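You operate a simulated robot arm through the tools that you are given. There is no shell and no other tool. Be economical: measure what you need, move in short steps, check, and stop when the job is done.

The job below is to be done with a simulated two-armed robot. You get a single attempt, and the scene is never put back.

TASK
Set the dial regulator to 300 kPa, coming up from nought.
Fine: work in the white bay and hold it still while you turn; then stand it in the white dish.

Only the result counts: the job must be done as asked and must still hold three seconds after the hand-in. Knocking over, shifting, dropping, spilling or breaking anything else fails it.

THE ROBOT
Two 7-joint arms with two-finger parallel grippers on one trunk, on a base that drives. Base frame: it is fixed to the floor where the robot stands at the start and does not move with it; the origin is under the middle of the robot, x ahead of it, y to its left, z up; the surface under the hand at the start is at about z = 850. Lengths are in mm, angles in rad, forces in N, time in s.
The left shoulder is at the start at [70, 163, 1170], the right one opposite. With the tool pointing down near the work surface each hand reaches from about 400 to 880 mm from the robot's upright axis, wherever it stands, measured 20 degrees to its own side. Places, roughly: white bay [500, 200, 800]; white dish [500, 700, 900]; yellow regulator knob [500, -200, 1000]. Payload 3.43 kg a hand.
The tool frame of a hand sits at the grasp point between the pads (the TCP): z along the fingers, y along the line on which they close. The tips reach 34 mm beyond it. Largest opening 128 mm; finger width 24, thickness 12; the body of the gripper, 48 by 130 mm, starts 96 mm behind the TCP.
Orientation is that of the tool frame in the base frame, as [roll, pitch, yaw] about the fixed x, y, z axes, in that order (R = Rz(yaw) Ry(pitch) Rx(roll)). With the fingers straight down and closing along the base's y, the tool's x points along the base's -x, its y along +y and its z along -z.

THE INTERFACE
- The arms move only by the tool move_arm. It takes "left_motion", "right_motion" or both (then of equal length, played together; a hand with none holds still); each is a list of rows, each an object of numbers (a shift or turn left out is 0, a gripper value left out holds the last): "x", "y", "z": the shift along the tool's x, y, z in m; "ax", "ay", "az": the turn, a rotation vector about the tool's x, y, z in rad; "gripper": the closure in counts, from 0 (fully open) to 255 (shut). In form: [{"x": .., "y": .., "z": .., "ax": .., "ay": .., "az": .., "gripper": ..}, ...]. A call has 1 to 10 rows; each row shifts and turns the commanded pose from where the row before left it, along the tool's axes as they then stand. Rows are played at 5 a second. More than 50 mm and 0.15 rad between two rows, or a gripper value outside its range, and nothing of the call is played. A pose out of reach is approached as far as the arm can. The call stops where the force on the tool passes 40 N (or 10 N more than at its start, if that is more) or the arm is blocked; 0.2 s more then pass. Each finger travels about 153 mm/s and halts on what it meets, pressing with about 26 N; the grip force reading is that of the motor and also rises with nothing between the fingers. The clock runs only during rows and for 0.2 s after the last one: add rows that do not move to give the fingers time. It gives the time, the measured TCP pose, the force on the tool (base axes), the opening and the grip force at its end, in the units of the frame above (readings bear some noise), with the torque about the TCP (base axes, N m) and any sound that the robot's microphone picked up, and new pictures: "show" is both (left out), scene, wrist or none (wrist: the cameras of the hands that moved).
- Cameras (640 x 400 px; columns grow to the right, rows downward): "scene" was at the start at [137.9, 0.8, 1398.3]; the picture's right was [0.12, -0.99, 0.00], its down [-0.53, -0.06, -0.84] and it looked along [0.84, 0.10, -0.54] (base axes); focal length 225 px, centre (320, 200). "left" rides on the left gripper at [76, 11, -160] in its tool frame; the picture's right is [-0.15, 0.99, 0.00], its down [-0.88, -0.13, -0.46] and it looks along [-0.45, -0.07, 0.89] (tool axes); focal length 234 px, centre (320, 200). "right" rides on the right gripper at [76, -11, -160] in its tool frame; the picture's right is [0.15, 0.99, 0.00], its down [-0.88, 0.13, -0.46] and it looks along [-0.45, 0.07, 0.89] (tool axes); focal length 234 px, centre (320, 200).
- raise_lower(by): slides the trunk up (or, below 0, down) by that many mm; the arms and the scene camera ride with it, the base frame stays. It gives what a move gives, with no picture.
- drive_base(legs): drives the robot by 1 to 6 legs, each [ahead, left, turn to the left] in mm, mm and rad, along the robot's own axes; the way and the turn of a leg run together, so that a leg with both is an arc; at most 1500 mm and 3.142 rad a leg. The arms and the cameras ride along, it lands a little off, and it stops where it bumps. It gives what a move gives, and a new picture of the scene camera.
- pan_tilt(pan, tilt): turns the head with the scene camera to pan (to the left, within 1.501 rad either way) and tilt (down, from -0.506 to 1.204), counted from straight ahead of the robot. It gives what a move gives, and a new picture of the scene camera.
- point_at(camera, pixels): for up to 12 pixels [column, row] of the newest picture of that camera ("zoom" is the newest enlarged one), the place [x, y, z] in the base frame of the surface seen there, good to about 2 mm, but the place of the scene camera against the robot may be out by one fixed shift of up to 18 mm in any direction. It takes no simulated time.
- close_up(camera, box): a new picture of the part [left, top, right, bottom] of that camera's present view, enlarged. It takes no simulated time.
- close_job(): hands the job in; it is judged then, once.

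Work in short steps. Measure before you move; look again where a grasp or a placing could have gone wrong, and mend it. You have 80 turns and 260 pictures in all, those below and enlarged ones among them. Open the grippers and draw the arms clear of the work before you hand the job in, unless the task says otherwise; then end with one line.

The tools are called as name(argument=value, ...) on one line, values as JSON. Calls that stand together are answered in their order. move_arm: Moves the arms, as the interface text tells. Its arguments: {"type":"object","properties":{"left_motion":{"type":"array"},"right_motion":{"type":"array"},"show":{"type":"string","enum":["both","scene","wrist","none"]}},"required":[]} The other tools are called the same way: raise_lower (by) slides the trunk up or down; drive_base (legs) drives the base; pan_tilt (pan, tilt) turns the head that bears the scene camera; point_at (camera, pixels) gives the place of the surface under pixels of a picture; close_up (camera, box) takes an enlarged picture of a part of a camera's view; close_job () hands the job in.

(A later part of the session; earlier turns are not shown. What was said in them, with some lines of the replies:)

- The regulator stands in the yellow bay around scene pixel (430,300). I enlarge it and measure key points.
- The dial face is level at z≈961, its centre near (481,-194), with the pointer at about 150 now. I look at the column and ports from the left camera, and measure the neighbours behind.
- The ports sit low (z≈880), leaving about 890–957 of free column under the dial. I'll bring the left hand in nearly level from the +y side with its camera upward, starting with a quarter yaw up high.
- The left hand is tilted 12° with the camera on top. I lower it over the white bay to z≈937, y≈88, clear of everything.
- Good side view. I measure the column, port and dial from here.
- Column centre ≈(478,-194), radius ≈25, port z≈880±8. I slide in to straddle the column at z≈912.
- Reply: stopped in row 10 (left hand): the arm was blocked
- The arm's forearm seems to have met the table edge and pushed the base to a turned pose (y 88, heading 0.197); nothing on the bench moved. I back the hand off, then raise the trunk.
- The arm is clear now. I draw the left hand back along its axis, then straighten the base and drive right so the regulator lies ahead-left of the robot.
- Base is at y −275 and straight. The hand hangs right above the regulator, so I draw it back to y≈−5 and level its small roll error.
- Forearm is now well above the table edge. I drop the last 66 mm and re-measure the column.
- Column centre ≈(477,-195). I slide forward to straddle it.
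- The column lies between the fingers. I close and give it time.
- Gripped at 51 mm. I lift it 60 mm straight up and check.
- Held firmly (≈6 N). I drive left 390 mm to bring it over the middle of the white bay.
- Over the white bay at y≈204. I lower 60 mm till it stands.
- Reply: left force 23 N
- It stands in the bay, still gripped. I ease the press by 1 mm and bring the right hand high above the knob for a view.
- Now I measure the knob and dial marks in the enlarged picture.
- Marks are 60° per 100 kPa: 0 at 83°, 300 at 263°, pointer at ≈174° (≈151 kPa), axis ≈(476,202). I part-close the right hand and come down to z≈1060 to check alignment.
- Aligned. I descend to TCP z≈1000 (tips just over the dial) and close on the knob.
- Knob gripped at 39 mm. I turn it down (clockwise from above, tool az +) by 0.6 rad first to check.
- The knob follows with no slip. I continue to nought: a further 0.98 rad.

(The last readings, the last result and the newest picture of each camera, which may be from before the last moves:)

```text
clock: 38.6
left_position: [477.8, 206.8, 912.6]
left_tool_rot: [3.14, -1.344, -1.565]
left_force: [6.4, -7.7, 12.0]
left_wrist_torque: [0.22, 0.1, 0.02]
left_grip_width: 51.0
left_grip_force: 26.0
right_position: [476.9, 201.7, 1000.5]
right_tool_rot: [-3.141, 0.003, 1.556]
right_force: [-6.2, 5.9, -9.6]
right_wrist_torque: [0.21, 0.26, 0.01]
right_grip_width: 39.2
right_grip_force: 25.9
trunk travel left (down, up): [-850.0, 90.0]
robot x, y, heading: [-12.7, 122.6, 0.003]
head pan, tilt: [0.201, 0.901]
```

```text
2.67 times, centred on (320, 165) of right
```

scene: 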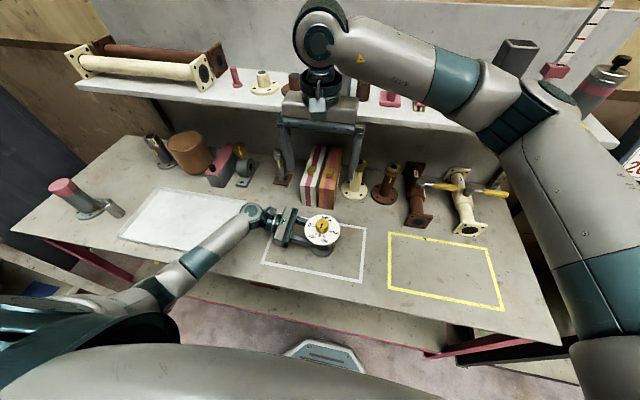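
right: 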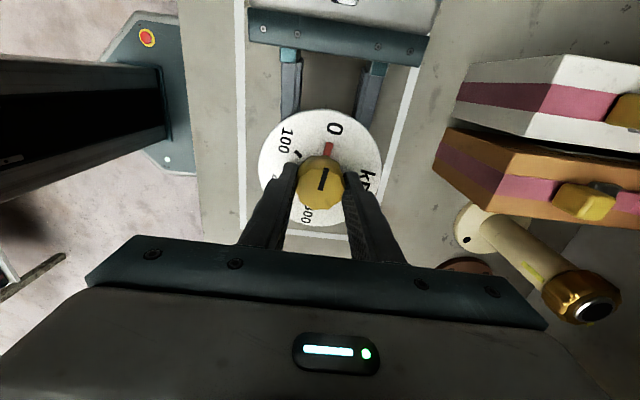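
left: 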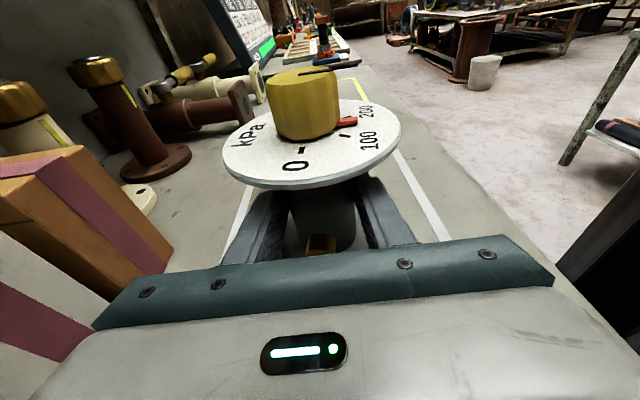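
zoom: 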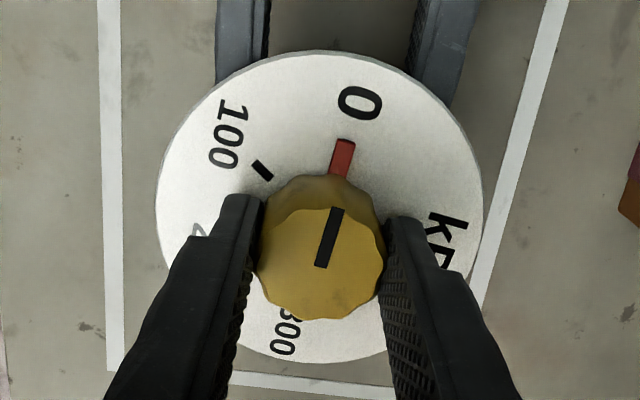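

The red pointer covers the 0 tick. I nudge 0.03 rad more to be sure of nought, then begin upward 1.4 rad.

move_arm(right_motion=[{"az": 0.03}, {}], show="none")

close_up(camera="left", box=[240, 80, 400, 200])

move_arm(right_motion=[{"az": -0.14}, {"az": -0.14}, {"az": -0.14}, {"az": -0.14}, {"az": -0.14}, {"az": -0.14}, {"az": -0.14}, {"az": -0.14}, {"az": -0.14}, {"az": -0.14}], show="none")

close_up(camera="left", box=[180, 0, 460, 200])

```text
clock: 39.2
left_position: [477.1, 207.1, 911.8]
left_tool_rot: [3.138, -1.346, -1.563]
left_force: [6.9, -5.8, 14.0]
left_wrist_torque: [0.1, 0.24, -0.09]
left_grip_width: 50.9
left_grip_force: 25.8
right_position: [477.4, 201.4, 1000.8]
right_tool_rot: [-3.139, -0.001, 1.528]
right_force: [-5.5, 5.9, -14.3]
right_wrist_torque: [0.34, 0.26, 0.12]
right_grip_width: 39.1
right_grip_force: 25.9
trunk travel left (down, up): [-850.0, 90.0]
robot x, y, heading: [-10.1, 121.3, -0.006]
head pan, tilt: [0.201, 0.901]
```

```text
3.33 times, centred on (320, 140) of left
```

zoom: 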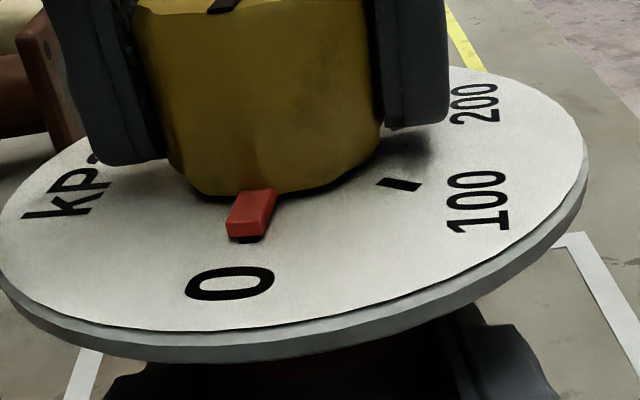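

```text
clock: 41.4
left_position: [476.1, 206.2, 912.1]
left_tool_rot: [3.139, -1.346, -1.563]
left_force: [8.1, 1.2, 11.9]
left_wrist_torque: [-0.45, 0.01, 0.1]
left_grip_width: 50.8
left_grip_force: 26.1
right_position: [476.8, 202.1, 1001.2]
right_tool_rot: [-3.141, -0.001, 2.93]
right_force: [-4.9, -2.0, -4.7]
right_wrist_torque: [0.07, -0.06, 0.01]
right_grip_width: 39.0
right_grip_force: 26.5
trunk travel left (down, up): [-850.0, 90.0]
robot x, y, heading: [-15.0, 116.8, 0.001]
head pan, tilt: [0.201, 0.901]
```

```text
2.00 times, centred on (320, 100) of left
```

zoom: 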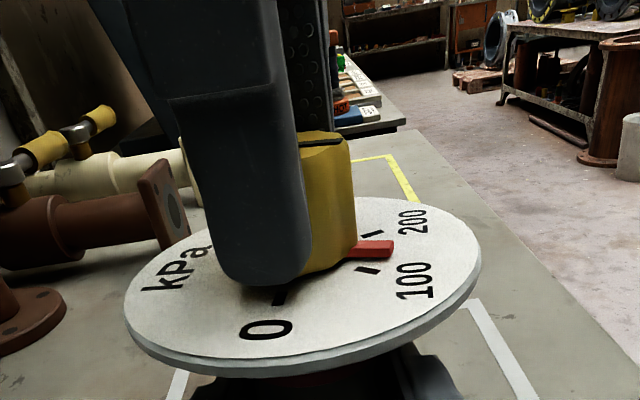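

Nought was reached and passed slightly. Now rising past ~135; I continue 1.4 rad.

move_arm(right_motion=[{"az": -0.14}, {"az": -0.14}, {"az": -0.14}, {"az": -0.14}, {"az": -0.14}, {"az": -0.14}, {"az": -0.14}, {"az": -0.14}, {"az": -0.14}, {"az": -0.14}], show="wrist")

close_up(camera="right", box=[240, 90, 400, 240])

```text
clock: 43.6
left_position: [476.9, 206.7, 911.9]
left_tool_rot: [3.139, -1.345, -1.565]
left_force: [14.4, -0.2, 5.2]
left_wrist_torque: [-0.11, 0.11, 0.17]
left_grip_width: 50.9
left_grip_force: 26.0
right_position: [476.9, 202.2, 1000.0]
right_tool_rot: [3.14, -0.002, -1.951]
right_force: [-11.8, 2.0, -0.4]
right_wrist_torque: [0.5, 0.34, 0.01]
right_grip_width: 39.2
right_grip_force: 25.8
trunk travel left (down, up): [-850.0, 90.0]
robot x, y, heading: [-12.5, 123.1, -0.004]
head pan, tilt: [0.201, 0.901]
```

right: 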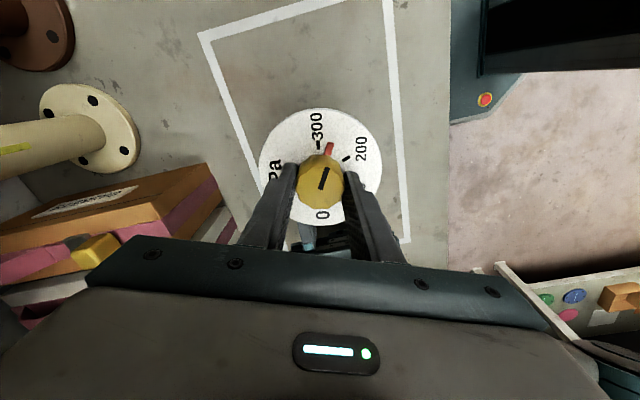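

```text
2.67 times, centred on (320, 165) of right
```

zoom: 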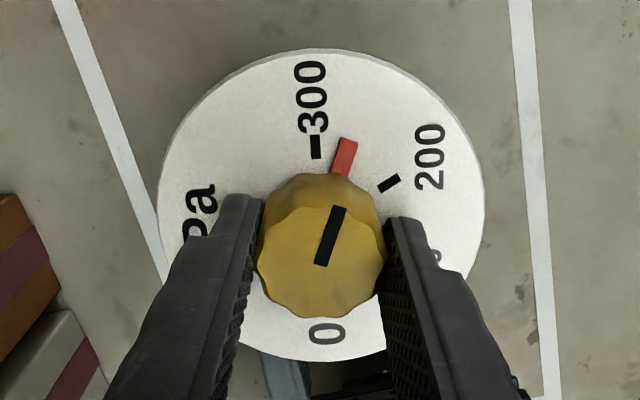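

About 21° short by sight. I turn 0.33 rad more and look.

move_arm(right_motion=[{"az": -0.11}, {"az": -0.11}, {"az": -0.11}, {}], show="none")

close_up(camera="right", box=[240, 90, 400, 240])

```text
clock: 44.6
left_position: [477.2, 205.8, 912.4]
left_tool_rot: [3.138, -1.345, -1.564]
left_force: [12.8, -4.4, 3.6]
left_wrist_torque: [0.21, 0.15, 0.17]
left_grip_width: 51.0
left_grip_force: 26.1
right_position: [477.9, 202.2, 1002.4]
right_tool_rot: [3.14, 0.0, -1.622]
right_force: [-11.5, 6.1, 0.2]
right_wrist_torque: [0.52, 0.47, 0.01]
right_grip_width: 38.9
right_grip_force: 25.6
trunk travel left (down, up): [-850.0, 90.0]
robot x, y, heading: [-13.8, 119.9, -0.002]
head pan, tilt: [0.201, 0.901]
```

```text
2.67 times, centred on (320, 165) of right
```

zoom: 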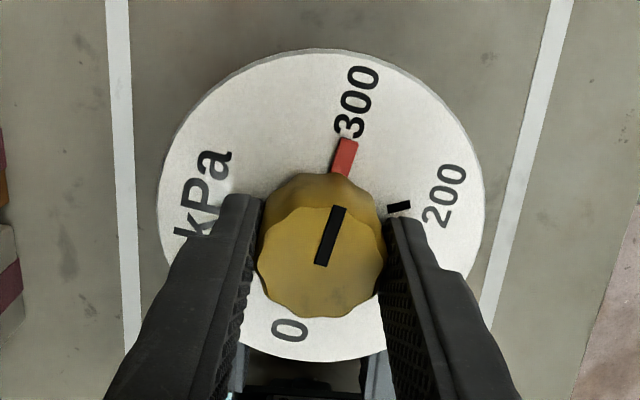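

Nearly there. I measure the pointer and dial geometry in 3D.

close_up(camera="right", box=[290, 100, 350, 160])

point_at(camera="zoom", pixels=[[412, 135], [380, 205], [395, 170]])

close_up(camera="right", box=[240, 90, 400, 240])

point_at(camera="zoom", pixels=[[399, 207], [160, 205], [483, 205], [330, 50], [410, 75], [345, 150], [340, 170], [335, 215], [320, 262]])

```text
6.67 times, centred on (320, 130) of right
```

zoom: 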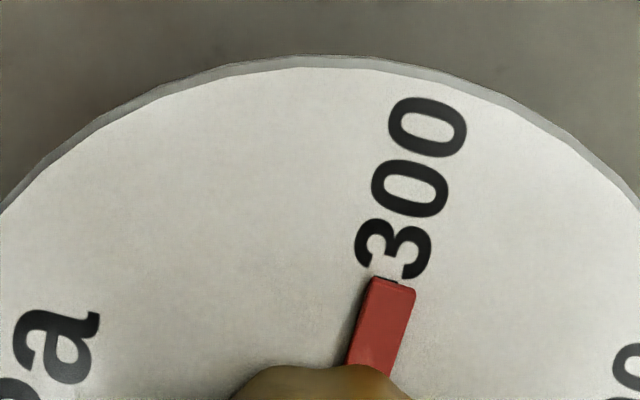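

```text
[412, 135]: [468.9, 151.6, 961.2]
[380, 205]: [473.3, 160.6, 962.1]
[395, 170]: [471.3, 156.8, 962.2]
```

```text
2.67 times, centred on (320, 165) of right
```

zoom: 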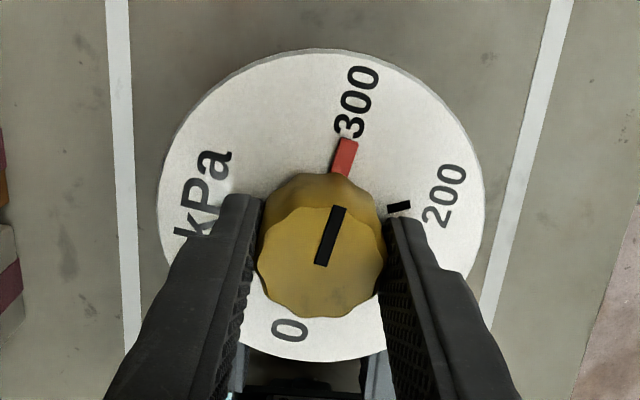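

```text
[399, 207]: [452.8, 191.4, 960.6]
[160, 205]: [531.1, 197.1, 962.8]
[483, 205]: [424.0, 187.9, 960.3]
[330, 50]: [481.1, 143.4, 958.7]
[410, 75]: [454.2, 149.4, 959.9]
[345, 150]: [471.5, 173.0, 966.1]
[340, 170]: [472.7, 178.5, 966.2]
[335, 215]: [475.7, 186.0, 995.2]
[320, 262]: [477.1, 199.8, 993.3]
```

The 300 tick peeks out on the left of the red tip, so ≈2° remain, matching the yaw reckoning. I turn 0.036 rad more.

move_arm(right_motion=[{"az": -0.018}, {"az": -0.018}, {}], show="none")

close_up(camera="right", box=[290, 100, 350, 160])

```text
clock: 45.4
left_position: [477.1, 205.7, 911.0]
left_tool_rot: [3.138, -1.342, -1.564]
left_force: [12.8, -3.9, 0.8]
left_wrist_torque: [-0.04, -0.04, 0.1]
left_grip_width: 50.6
left_grip_force: 25.7
right_position: [477.4, 201.9, 1001.0]
right_tool_rot: [-3.141, 0.0, -1.589]
right_force: [-10.5, 4.4, 5.6]
right_wrist_torque: [0.38, 0.34, -0.03]
right_grip_width: 38.8
right_grip_force: 26.6
trunk travel left (down, up): [-850.0, 90.0]
robot x, y, heading: [-11.5, 120.2, 0.001]
head pan, tilt: [0.201, 0.901]
```

```text
6.67 times, centred on (320, 130) of right
```

zoom: 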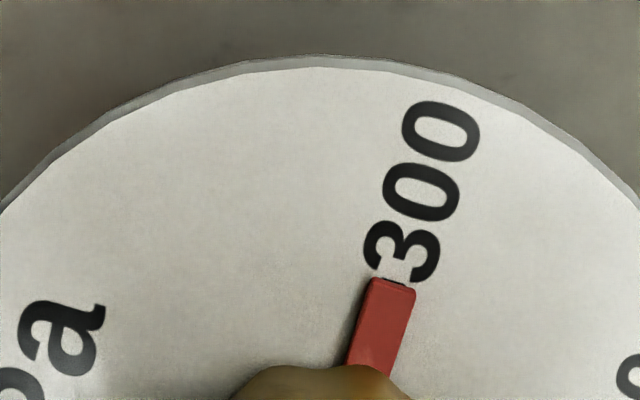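

The tick is now centred beneath the red tip. I open the right hand gently and rise 150 mm, then check.

move_arm(right_motion=[{"gripper": 170}, {"gripper": 110}, {}, {}, {"z": -0.03}, {"z": -0.04}, {"z": -0.04}, {"z": -0.04}], show="wrist")

close_up(camera="right", box=[270, 90, 380, 180])

```text
clock: 47.2
left_position: [476.9, 205.9, 911.5]
left_tool_rot: [3.135, -1.346, -1.562]
left_force: [-1.8, 0.6, -0.7]
left_wrist_torque: [-0.01, -0.1, 0.01]
left_grip_width: 50.6
left_grip_force: 26.4
right_position: [478.6, 201.4, 1150.5]
right_tool_rot: [3.141, 0.0, -1.591]
right_force: [-0.2, -0.7, 0.0]
right_wrist_torque: [0.0, 0.0, 0.01]
right_grip_width: 72.7
right_grip_force: 0.1
trunk travel left (down, up): [-850.0, 90.0]
robot x, y, heading: [-10.3, 121.9, -0.0]
head pan, tilt: [0.201, 0.901]
```

right: 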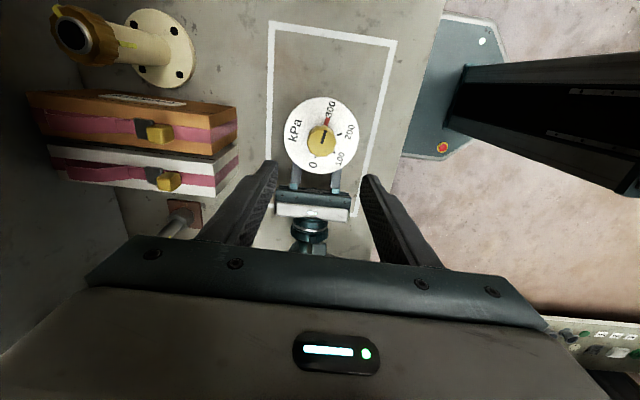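

```text
4.44 times, centred on (325, 135) of right
```

zoom: 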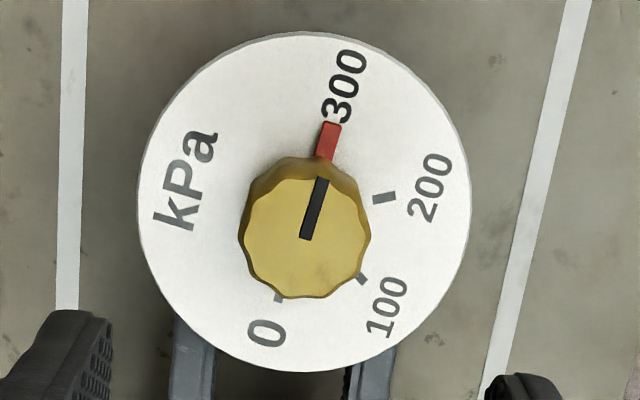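

It reads 300. I withdraw the right hand up and to the right, then look left for the way to the dish.

move_arm(right_motion=[{"z": -0.035}, {"z": -0.035}, {"x": 0.03, "z": -0.03}, {"x": 0.03, "z": -0.03}, {"x": 0.03, "z": -0.03}, {"x": 0.03, "z": -0.03}, {"x": 0.03, "z": -0.03}, {"x": 0.03}, {"x": 0.03}, {"x": 0.03}], show="none")

pan_tilt(pan=0.8, tilt=0.75)

point_at(camera="scene", pixels=[[320, 150], [320, 200], [250, 150], [200, 150], [150, 150], [100, 150], [50, 150], [200, 250], [150, 300], [100, 250], [50, 250], [400, 200]])

```text
clock: 49.4
left_position: [477.4, 206.1, 910.8]
left_tool_rot: [3.136, -1.341, -1.562]
left_force: [-0.3, -0.8, -4.6]
left_wrist_torque: [-0.07, -0.02, -0.04]
left_grip_width: 51.1
left_grip_force: 26.4
right_position: [425.8, -21.9, 1362.7]
right_tool_rot: [-3.142, 0.001, -1.593]
right_force: [0.1, -0.5, 0.7]
right_wrist_torque: [0.01, -0.03, -0.01]
right_grip_width: 72.9
right_grip_force: 0.0
right hand out of reach, approached as far as the arm can: row 6, 7, 8, 9, 10
trunk travel left (down, up): [-850.0, 90.0]
robot x, y, heading: [-11.3, 119.4, -0.004]
head pan, tilt: [0.201, 0.901]
```

```text
clock: 50.4
left_position: [476.1, 206.3, 910.3]
left_tool_rot: [3.136, -1.345, -1.562]
left_force: [0.1, 0.2, -4.3]
left_wrist_torque: [0.01, -0.05, -0.01]
left_grip_width: 50.7
left_grip_force: 25.9
right_position: [427.9, -19.8, 1361.9]
right_tool_rot: [-3.141, 0.002, -1.592]
right_force: [-0.5, 0.5, 0.7]
right_wrist_torque: [0.0, 0.03, -0.01]
right_grip_width: 73.0
right_grip_force: 0.0
trunk travel left (down, up): [-850.0, 90.0]
robot x, y, heading: [-12.3, 119.4, -0.004]
head pan, tilt: [0.799, 0.75]
```

scene: 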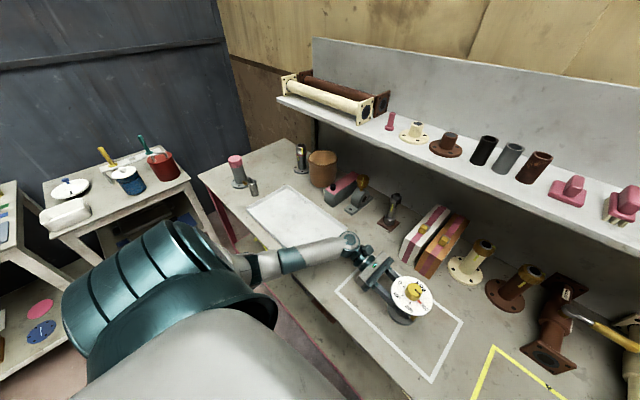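

```text
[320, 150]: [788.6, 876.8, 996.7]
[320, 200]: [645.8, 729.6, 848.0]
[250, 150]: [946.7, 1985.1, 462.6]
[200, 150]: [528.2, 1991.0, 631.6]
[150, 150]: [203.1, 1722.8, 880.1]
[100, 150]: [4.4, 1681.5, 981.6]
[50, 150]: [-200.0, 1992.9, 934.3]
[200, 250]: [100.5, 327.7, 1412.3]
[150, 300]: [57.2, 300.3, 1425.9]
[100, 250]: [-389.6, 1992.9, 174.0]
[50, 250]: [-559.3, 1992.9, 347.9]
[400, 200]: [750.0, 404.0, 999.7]
```

The side bench begins far off (y>1500). I measure the small items left of the dish and the dish corners.

point_at(camera="scene", pixels=[[235, 160], [240, 185], [253, 192], [250, 208], [289, 187], [348, 227], [297, 222], [270, 230], [300, 168], [322, 180], [340, 190], [330, 210]])

close_up(camera="scene", box=[180, 120, 420, 270])

```text
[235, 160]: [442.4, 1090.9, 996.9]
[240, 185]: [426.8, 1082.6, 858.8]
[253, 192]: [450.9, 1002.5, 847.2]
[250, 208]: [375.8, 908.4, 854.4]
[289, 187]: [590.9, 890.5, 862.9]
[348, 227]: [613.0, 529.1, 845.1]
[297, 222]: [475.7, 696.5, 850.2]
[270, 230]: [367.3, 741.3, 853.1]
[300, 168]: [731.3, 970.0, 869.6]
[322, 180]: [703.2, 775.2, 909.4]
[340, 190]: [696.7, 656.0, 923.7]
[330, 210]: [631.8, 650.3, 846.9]
```

```text
2.67 times, centred on (300, 195) of scene
```

zoom: 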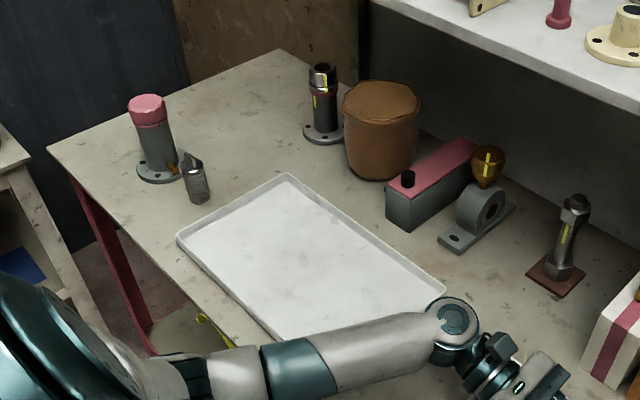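

The small cylinder at (450,1003) limits the way; I'll place at y≈610. I lift 60 mm and check the wrist's furthest reach to the left.

point_at(camera="scene", pixels=[[350, 240], [340, 240], [300, 255], [270, 265], [240, 268]])

move_arm(left_motion=[{"x": 0.0049, "z": -0.0011}, {"x": 0.0146, "z": -0.0033}, {"x": 0.0195, "z": -0.0043}, {"x": 0.0195, "z": -0.0043}, {}], show="scene")

```text
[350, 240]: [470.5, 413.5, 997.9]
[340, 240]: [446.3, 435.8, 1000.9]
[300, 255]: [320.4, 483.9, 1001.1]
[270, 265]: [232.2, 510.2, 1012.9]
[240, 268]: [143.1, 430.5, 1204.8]
```

```text
clock: 51.6
left_position: [476.4, 207.2, 970.9]
left_tool_rot: [3.134, -1.345, -1.561]
left_force: [0.7, -0.2, -5.9]
left_wrist_torque: [0.02, 0.0, -0.04]
left_grip_width: 50.5
left_grip_force: 26.2
right_position: [427.4, -18.9, 1362.5]
right_tool_rot: [-3.141, -0.002, -1.592]
right_force: [0.1, 0.4, -0.4]
right_wrist_torque: [-0.02, 0.02, 0.0]
right_grip_width: 72.7
right_grip_force: 0.0
trunk travel left (down, up): [-850.0, 90.0]
robot x, y, heading: [-11.2, 120.7, -0.002]
head pan, tilt: [0.799, 0.75]
```

scene: 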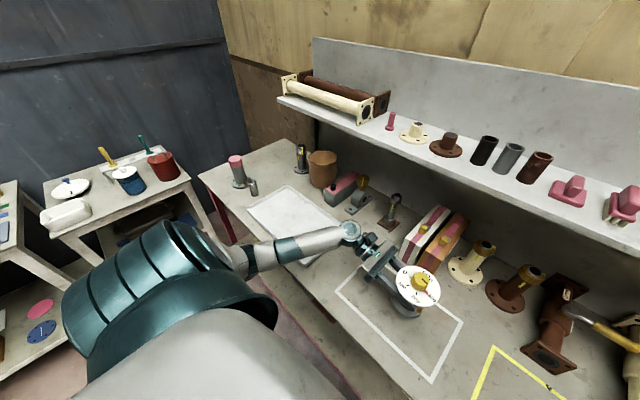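

Wrist reaches only ~230 mm beyond the regulator, so there is room. I drive left 430 mm.

drive_base(legs=[[0, 215, 0], [0, 215, 0]])

pan_tilt(pan=0.35, tilt=0.8)

move_arm(left_motion=[{}], show="wrist")

```text
clock: 54.5
left_position: [478.2, 632.6, 972.0]
left_tool_rot: [3.135, -1.344, -1.563]
left_force: [-0.8, 0.2, -5.9]
left_wrist_torque: [0.06, -0.02, -0.02]
left_grip_width: 50.9
left_grip_force: 25.5
right_position: [429.3, 406.1, 1362.1]
right_tool_rot: [-3.141, 0.001, -1.595]
right_force: [0.1, -0.5, -0.1]
right_wrist_torque: [0.06, -0.01, 0.03]
right_grip_width: 72.8
right_grip_force: 0.1
trunk travel left (down, up): [-850.0, 90.0]
robot x, y, heading: [-9.9, 547.8, -0.003]
head pan, tilt: [0.799, 0.75]
```

scene: 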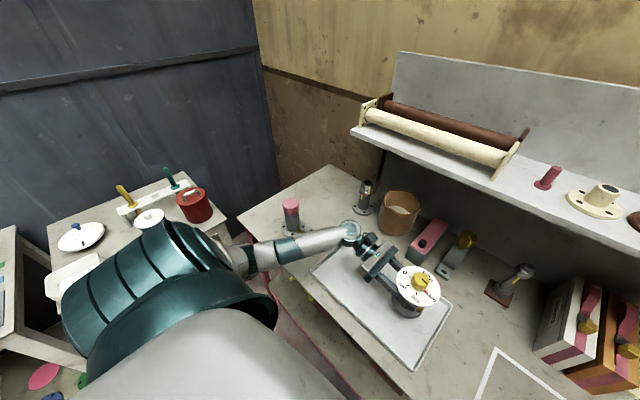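

```text
clock: 55.5
left_position: [478.4, 632.3, 970.8]
left_tool_rot: [3.134, -1.344, -1.563]
left_force: [0.2, -1.0, -4.9]
left_wrist_torque: [0.04, -0.02, 0.02]
left_grip_width: 50.8
left_grip_force: 26.0
right_position: [428.4, 407.5, 1363.2]
right_tool_rot: [3.141, 0.0, -1.595]
right_force: [0.7, -0.3, -0.2]
right_wrist_torque: [-0.01, 0.01, 0.03]
right_grip_width: 72.8
right_grip_force: 0.1
trunk travel left (down, up): [-850.0, 90.0]
robot x, y, heading: [-8.1, 549.1, -0.002]
head pan, tilt: [0.351, 0.799]
```

scene: 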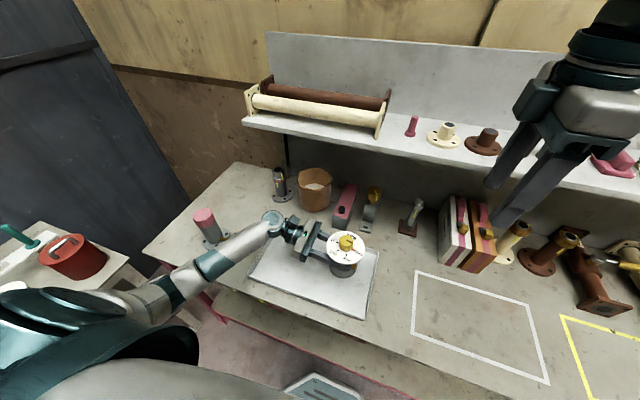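

```text
clock: 55.9
left_position: [478.3, 634.3, 970.8]
left_tool_rot: [3.135, -1.345, -1.565]
left_force: [-0.2, 0.7, -4.8]
left_wrist_torque: [0.03, -0.02, 0.02]
left_grip_width: 50.8
left_grip_force: 26.1
right_position: [428.7, 407.1, 1362.8]
right_tool_rot: [3.141, 0.0, -1.595]
right_force: [0.2, 0.4, -0.1]
right_wrist_torque: [-0.03, 0.01, 0.01]
right_grip_width: 72.8
right_grip_force: 0.1
trunk travel left (down, up): [-850.0, 90.0]
robot x, y, heading: [-8.3, 546.0, -0.006]
head pan, tilt: [0.351, 0.799]
```

left: 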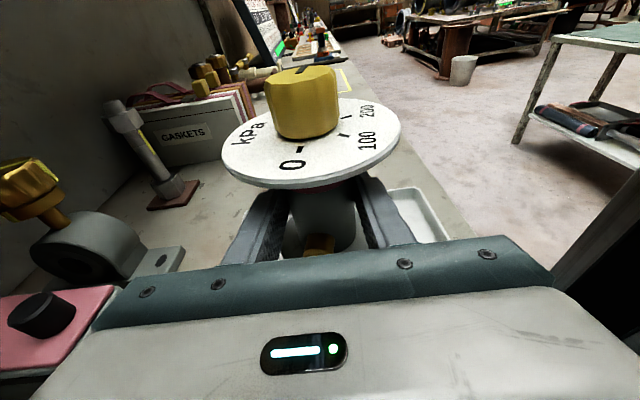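

Well over the dish. I lower 50 mm then creep down to contact.

move_arm(left_motion=[{"x": -0.0195, "z": 0.0043}, {"x": -0.0195, "z": 0.0043}, {"x": -0.0108, "z": 0.0024}, {"x": -0.002, "z": 0.0004}, {}, {}], show="none")

move_arm(left_motion=[{"x": -0.002, "z": 0.0004}, {}, {}], show="wrist")

```text
clock: 57.2
left_position: [476.6, 635.1, 916.7]
left_tool_rot: [3.134, -1.345, -1.564]
left_force: [0.3, 0.1, -4.9]
left_wrist_torque: [0.04, 0.02, -0.01]
left_grip_width: 50.6
left_grip_force: 26.1
right_position: [429.6, 407.6, 1362.7]
right_tool_rot: [3.141, 0.001, -1.595]
right_force: [0.1, 0.0, -0.3]
right_wrist_torque: [-0.04, 0.01, 0.05]
right_grip_width: 72.6
right_grip_force: 0.1
trunk travel left (down, up): [-850.0, 90.0]
robot x, y, heading: [-8.6, 552.4, -0.009]
head pan, tilt: [0.351, 0.799]
```

```text
clock: 58.0
left_position: [478.5, 634.8, 916.1]
left_tool_rot: [3.14, -1.345, -1.567]
left_force: [-0.3, 0.0, -1.1]
left_wrist_torque: [0.16, -0.12, -0.02]
left_grip_width: 51.0
left_grip_force: 26.1
right_position: [429.2, 406.6, 1363.2]
right_tool_rot: [-3.141, 0.0, -1.595]
right_force: [-0.3, 0.6, 0.7]
right_wrist_torque: [-0.03, 0.0, 0.01]
right_grip_width: 72.9
right_grip_force: 0.1
trunk travel left (down, up): [-850.0, 90.0]
robot x, y, heading: [-9.0, 550.0, -0.004]
head pan, tilt: [0.351, 0.799]
```

left: 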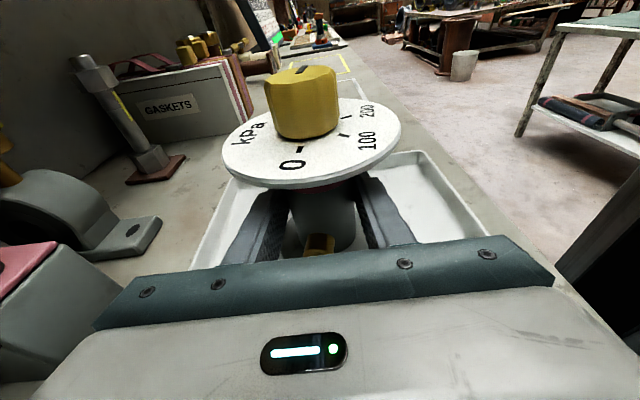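

Contact is beginning (weight partly off). One more millimetre down, then read.

move_arm(left_motion=[{"x": -0.0012, "z": 0.0003}, {}, {}], show="none")

```text
clock: 58.9
left_position: [478.1, 634.9, 916.3]
left_tool_rot: [-3.139, -1.345, -1.574]
left_force: [2.2, 3.1, 11.2]
left_wrist_torque: [0.58, 0.09, 0.03]
left_grip_width: 51.1
left_grip_force: 26.3
right_position: [428.7, 407.4, 1362.9]
right_tool_rot: [3.142, -0.001, -1.593]
right_force: [0.6, 0.8, -0.1]
right_wrist_torque: [-0.05, 0.01, 0.0]
right_grip_width: 72.4
right_grip_force: 0.0
trunk travel left (down, up): [-850.0, 90.0]
robot x, y, heading: [-11.1, 552.9, -0.009]
head pan, tilt: [0.351, 0.799]
```

It stands on the dish floor (11 N). I open the left hand and check before withdrawing.

move_arm(left_motion=[{"gripper": 140}, {"gripper": 100}, {"gripper": 50}, {"gripper": 0}, {}, {}], show="both")

```text
clock: 60.2
left_position: [478.1, 634.8, 914.9]
left_tool_rot: [3.137, -1.345, -1.565]
left_force: [-1.0, -0.9, -0.1]
left_wrist_torque: [-0.01, 0.02, -0.01]
left_grip_width: 128.1
left_grip_force: 0.0
right_position: [428.6, 407.1, 1363.6]
right_tool_rot: [3.14, 0.001, -1.596]
right_force: [-0.5, -0.1, 0.4]
right_wrist_torque: [-0.01, 0.0, -0.03]
right_grip_width: 72.8
right_grip_force: 0.0
trunk travel left (down, up): [-850.0, 90.0]
robot x, y, heading: [-10.2, 550.0, -0.001]
head pan, tilt: [0.351, 0.799]
```

scene: 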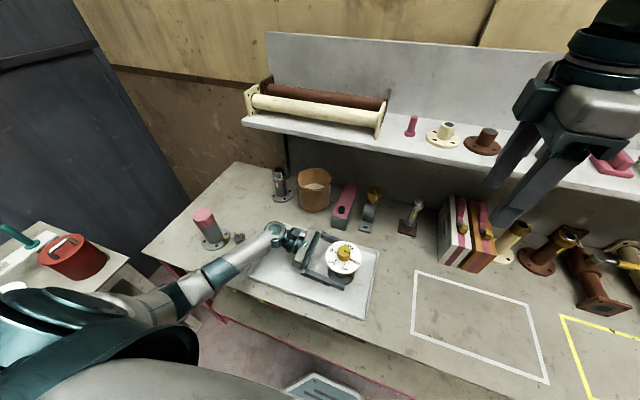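
left: 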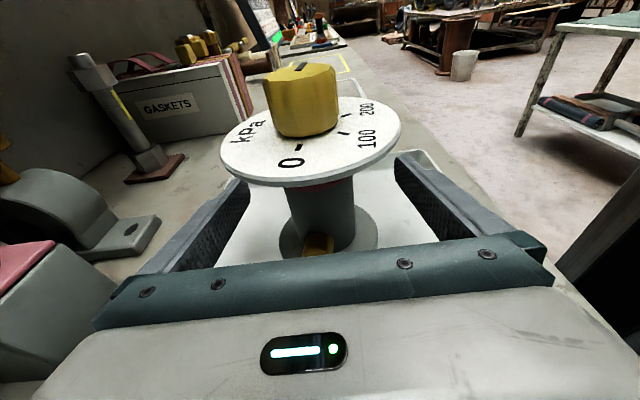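

The regulator stands clear between open fingers. To keep the wrist away from the small cylinder behind, I swing the open hand 40° about the column axis toward the robot before withdrawing.

move_arm(left_motion=[{"ax": 0.117, "az": -0.026}, {"ax": 0.117, "az": -0.026}, {"ax": 0.117, "az": -0.026}, {"ax": 0.117, "az": -0.026}, {"ax": 0.117, "az": -0.026}, {"ax": 0.117, "az": -0.026}], show="both")

```text
clock: 61.6
left_position: [479.0, 632.7, 916.5]
left_tool_rot: [-3.116, -1.348, -0.874]
left_force: [0.5, 0.1, -0.8]
left_wrist_torque: [0.03, -0.01, 0.0]
left_grip_width: 128.1
left_grip_force: 0.0
right_position: [426.9, 406.2, 1362.6]
right_tool_rot: [3.14, 0.001, -1.595]
right_force: [0.3, 0.0, 0.1]
right_wrist_torque: [0.01, -0.08, -0.01]
right_grip_width: 72.9
right_grip_force: 0.1
trunk travel left (down, up): [-850.0, 90.0]
robot x, y, heading: [-11.0, 548.3, -0.005]
head pan, tilt: [0.351, 0.799]
```

scene: 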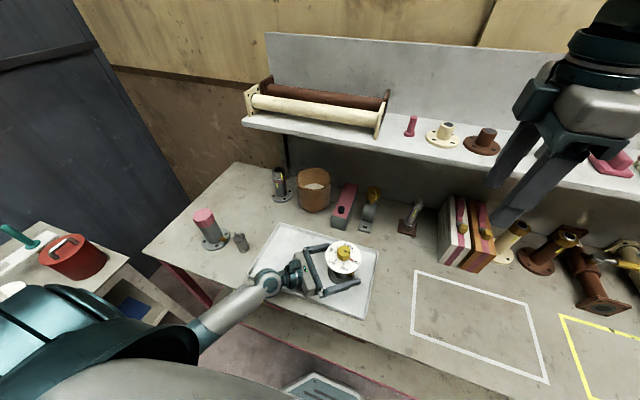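
left: 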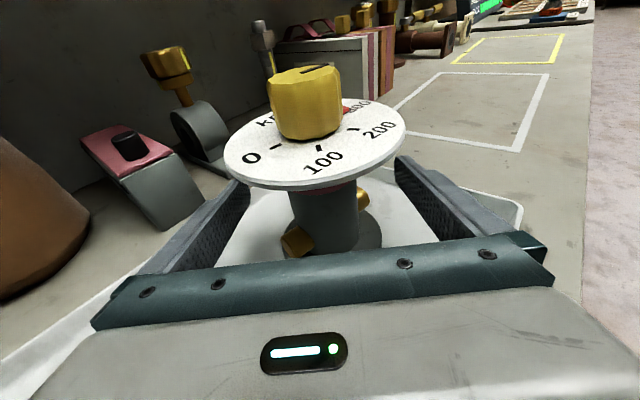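

The way is clear. I withdraw 125 mm level, then rise.

move_arm(left_motion=[{"x": -0.0054, "z": -0.0244}, {"x": -0.0054, "z": -0.0244}, {"x": -0.0054, "z": -0.0244}, {"x": -0.0054, "z": -0.0244}, {"x": -0.0054, "z": -0.0244}], show="both")

```text
clock: 62.9
left_position: [395.3, 728.4, 915.9]
left_tool_rot: [-3.123, -1.348, -0.872]
left_force: [-0.4, -0.3, 0.1]
left_wrist_torque: [0.01, -0.01, -0.01]
left_grip_width: 128.2
left_grip_force: 0.1
right_position: [426.7, 406.9, 1363.4]
right_tool_rot: [-3.14, 0.0, -1.594]
right_force: [-0.9, -0.1, 0.4]
right_wrist_torque: [-0.01, -0.04, 0.0]
right_grip_width: 72.8
right_grip_force: 0.0
trunk travel left (down, up): [-850.0, 90.0]
robot x, y, heading: [-8.3, 550.5, -0.005]
head pan, tilt: [0.351, 0.799]
```

scene: 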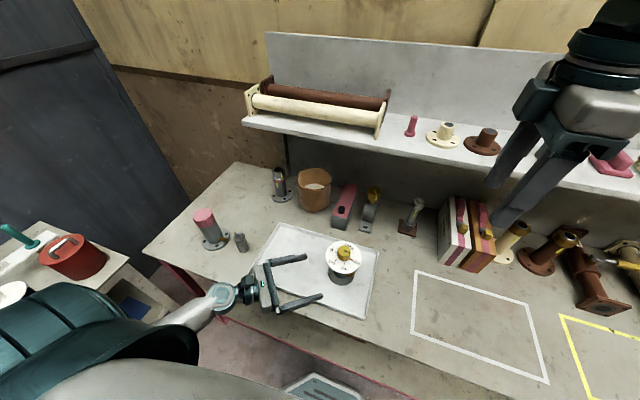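
left: 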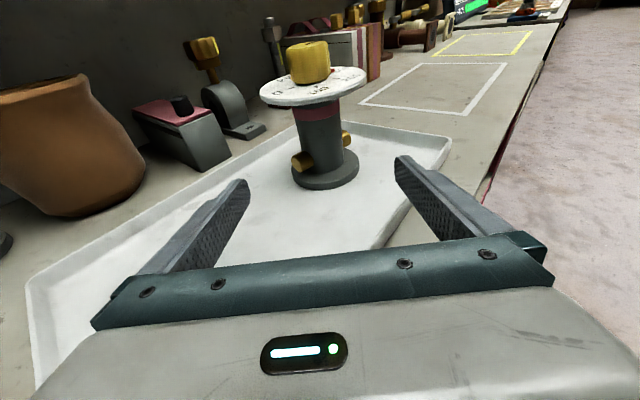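

The fingers are clear of the dial. I rise 250 mm and check the dial once more.

move_arm(left_motion=[{"x": 0.0244, "z": -0.0054}, {"x": 0.039, "z": -0.0087}, {"x": 0.039, "z": -0.0087}, {"x": 0.039, "z": -0.0087}, {"x": 0.039, "z": -0.0087}, {"x": 0.039, "z": -0.0087}], show="both")

close_up(camera="scene", box=[300, 220, 400, 320])

```text
clock: 64.2
left_position: [419.6, 740.3, 1116.7]
left_tool_rot: [-3.131, -1.346, -0.862]
left_force: [-0.6, 1.4, 0.6]
left_wrist_torque: [0.0, 0.04, -0.06]
left_grip_width: 128.2
left_grip_force: 0.0
left hand out of reach, approached as far as the arm can: row 5, 6
right_position: [430.2, 407.4, 1363.5]
right_tool_rot: [3.14, 0.0, -1.594]
right_force: [0.1, -0.3, -0.4]
right_wrist_torque: [0.0, 0.04, -0.02]
right_grip_width: 73.2
right_grip_force: 0.1
trunk travel left (down, up): [-850.0, 90.0]
robot x, y, heading: [-7.7, 547.9, -0.005]
head pan, tilt: [0.351, 0.799]
```

scene: 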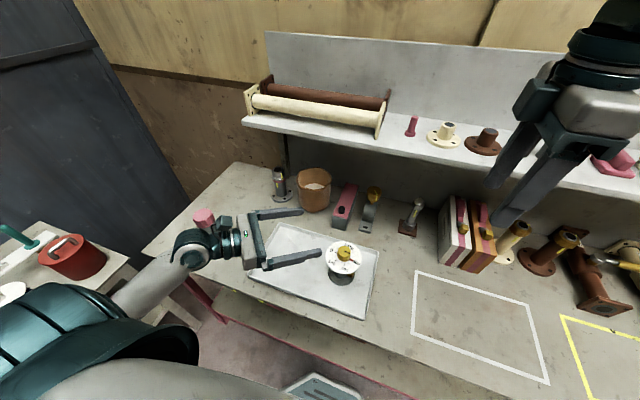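
left: 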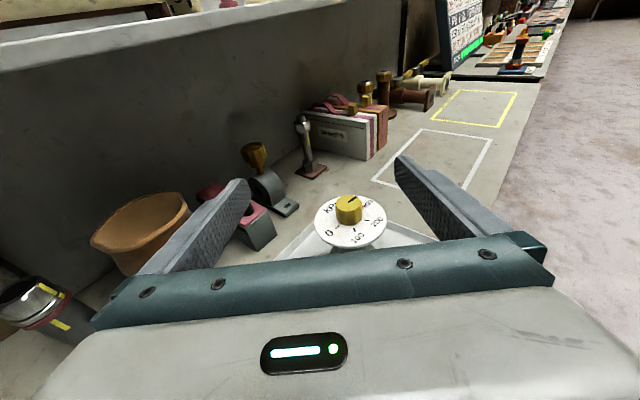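

```text
4.00 times, centred on (350, 270) of scene
```

zoom: 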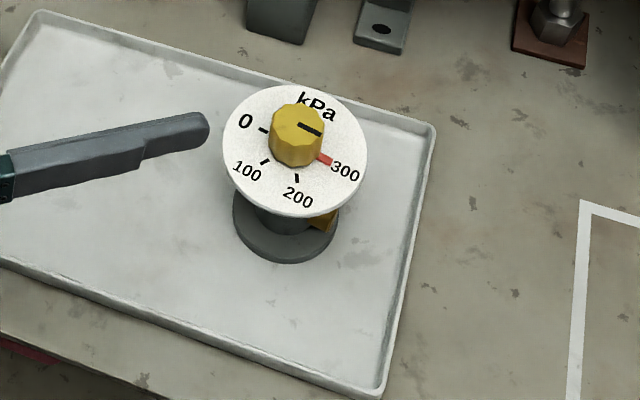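

The regulator stands in the dish with the pointer on 300, and both hands are open and clear. I hand the job in.

close_job()

```text
The job is handed in.
```

The dial regulator reads 300 kPa, turned up from nought in the white bay while the left hand held it still. It now stands upright in the white dish, and both hands are open and clear of it.
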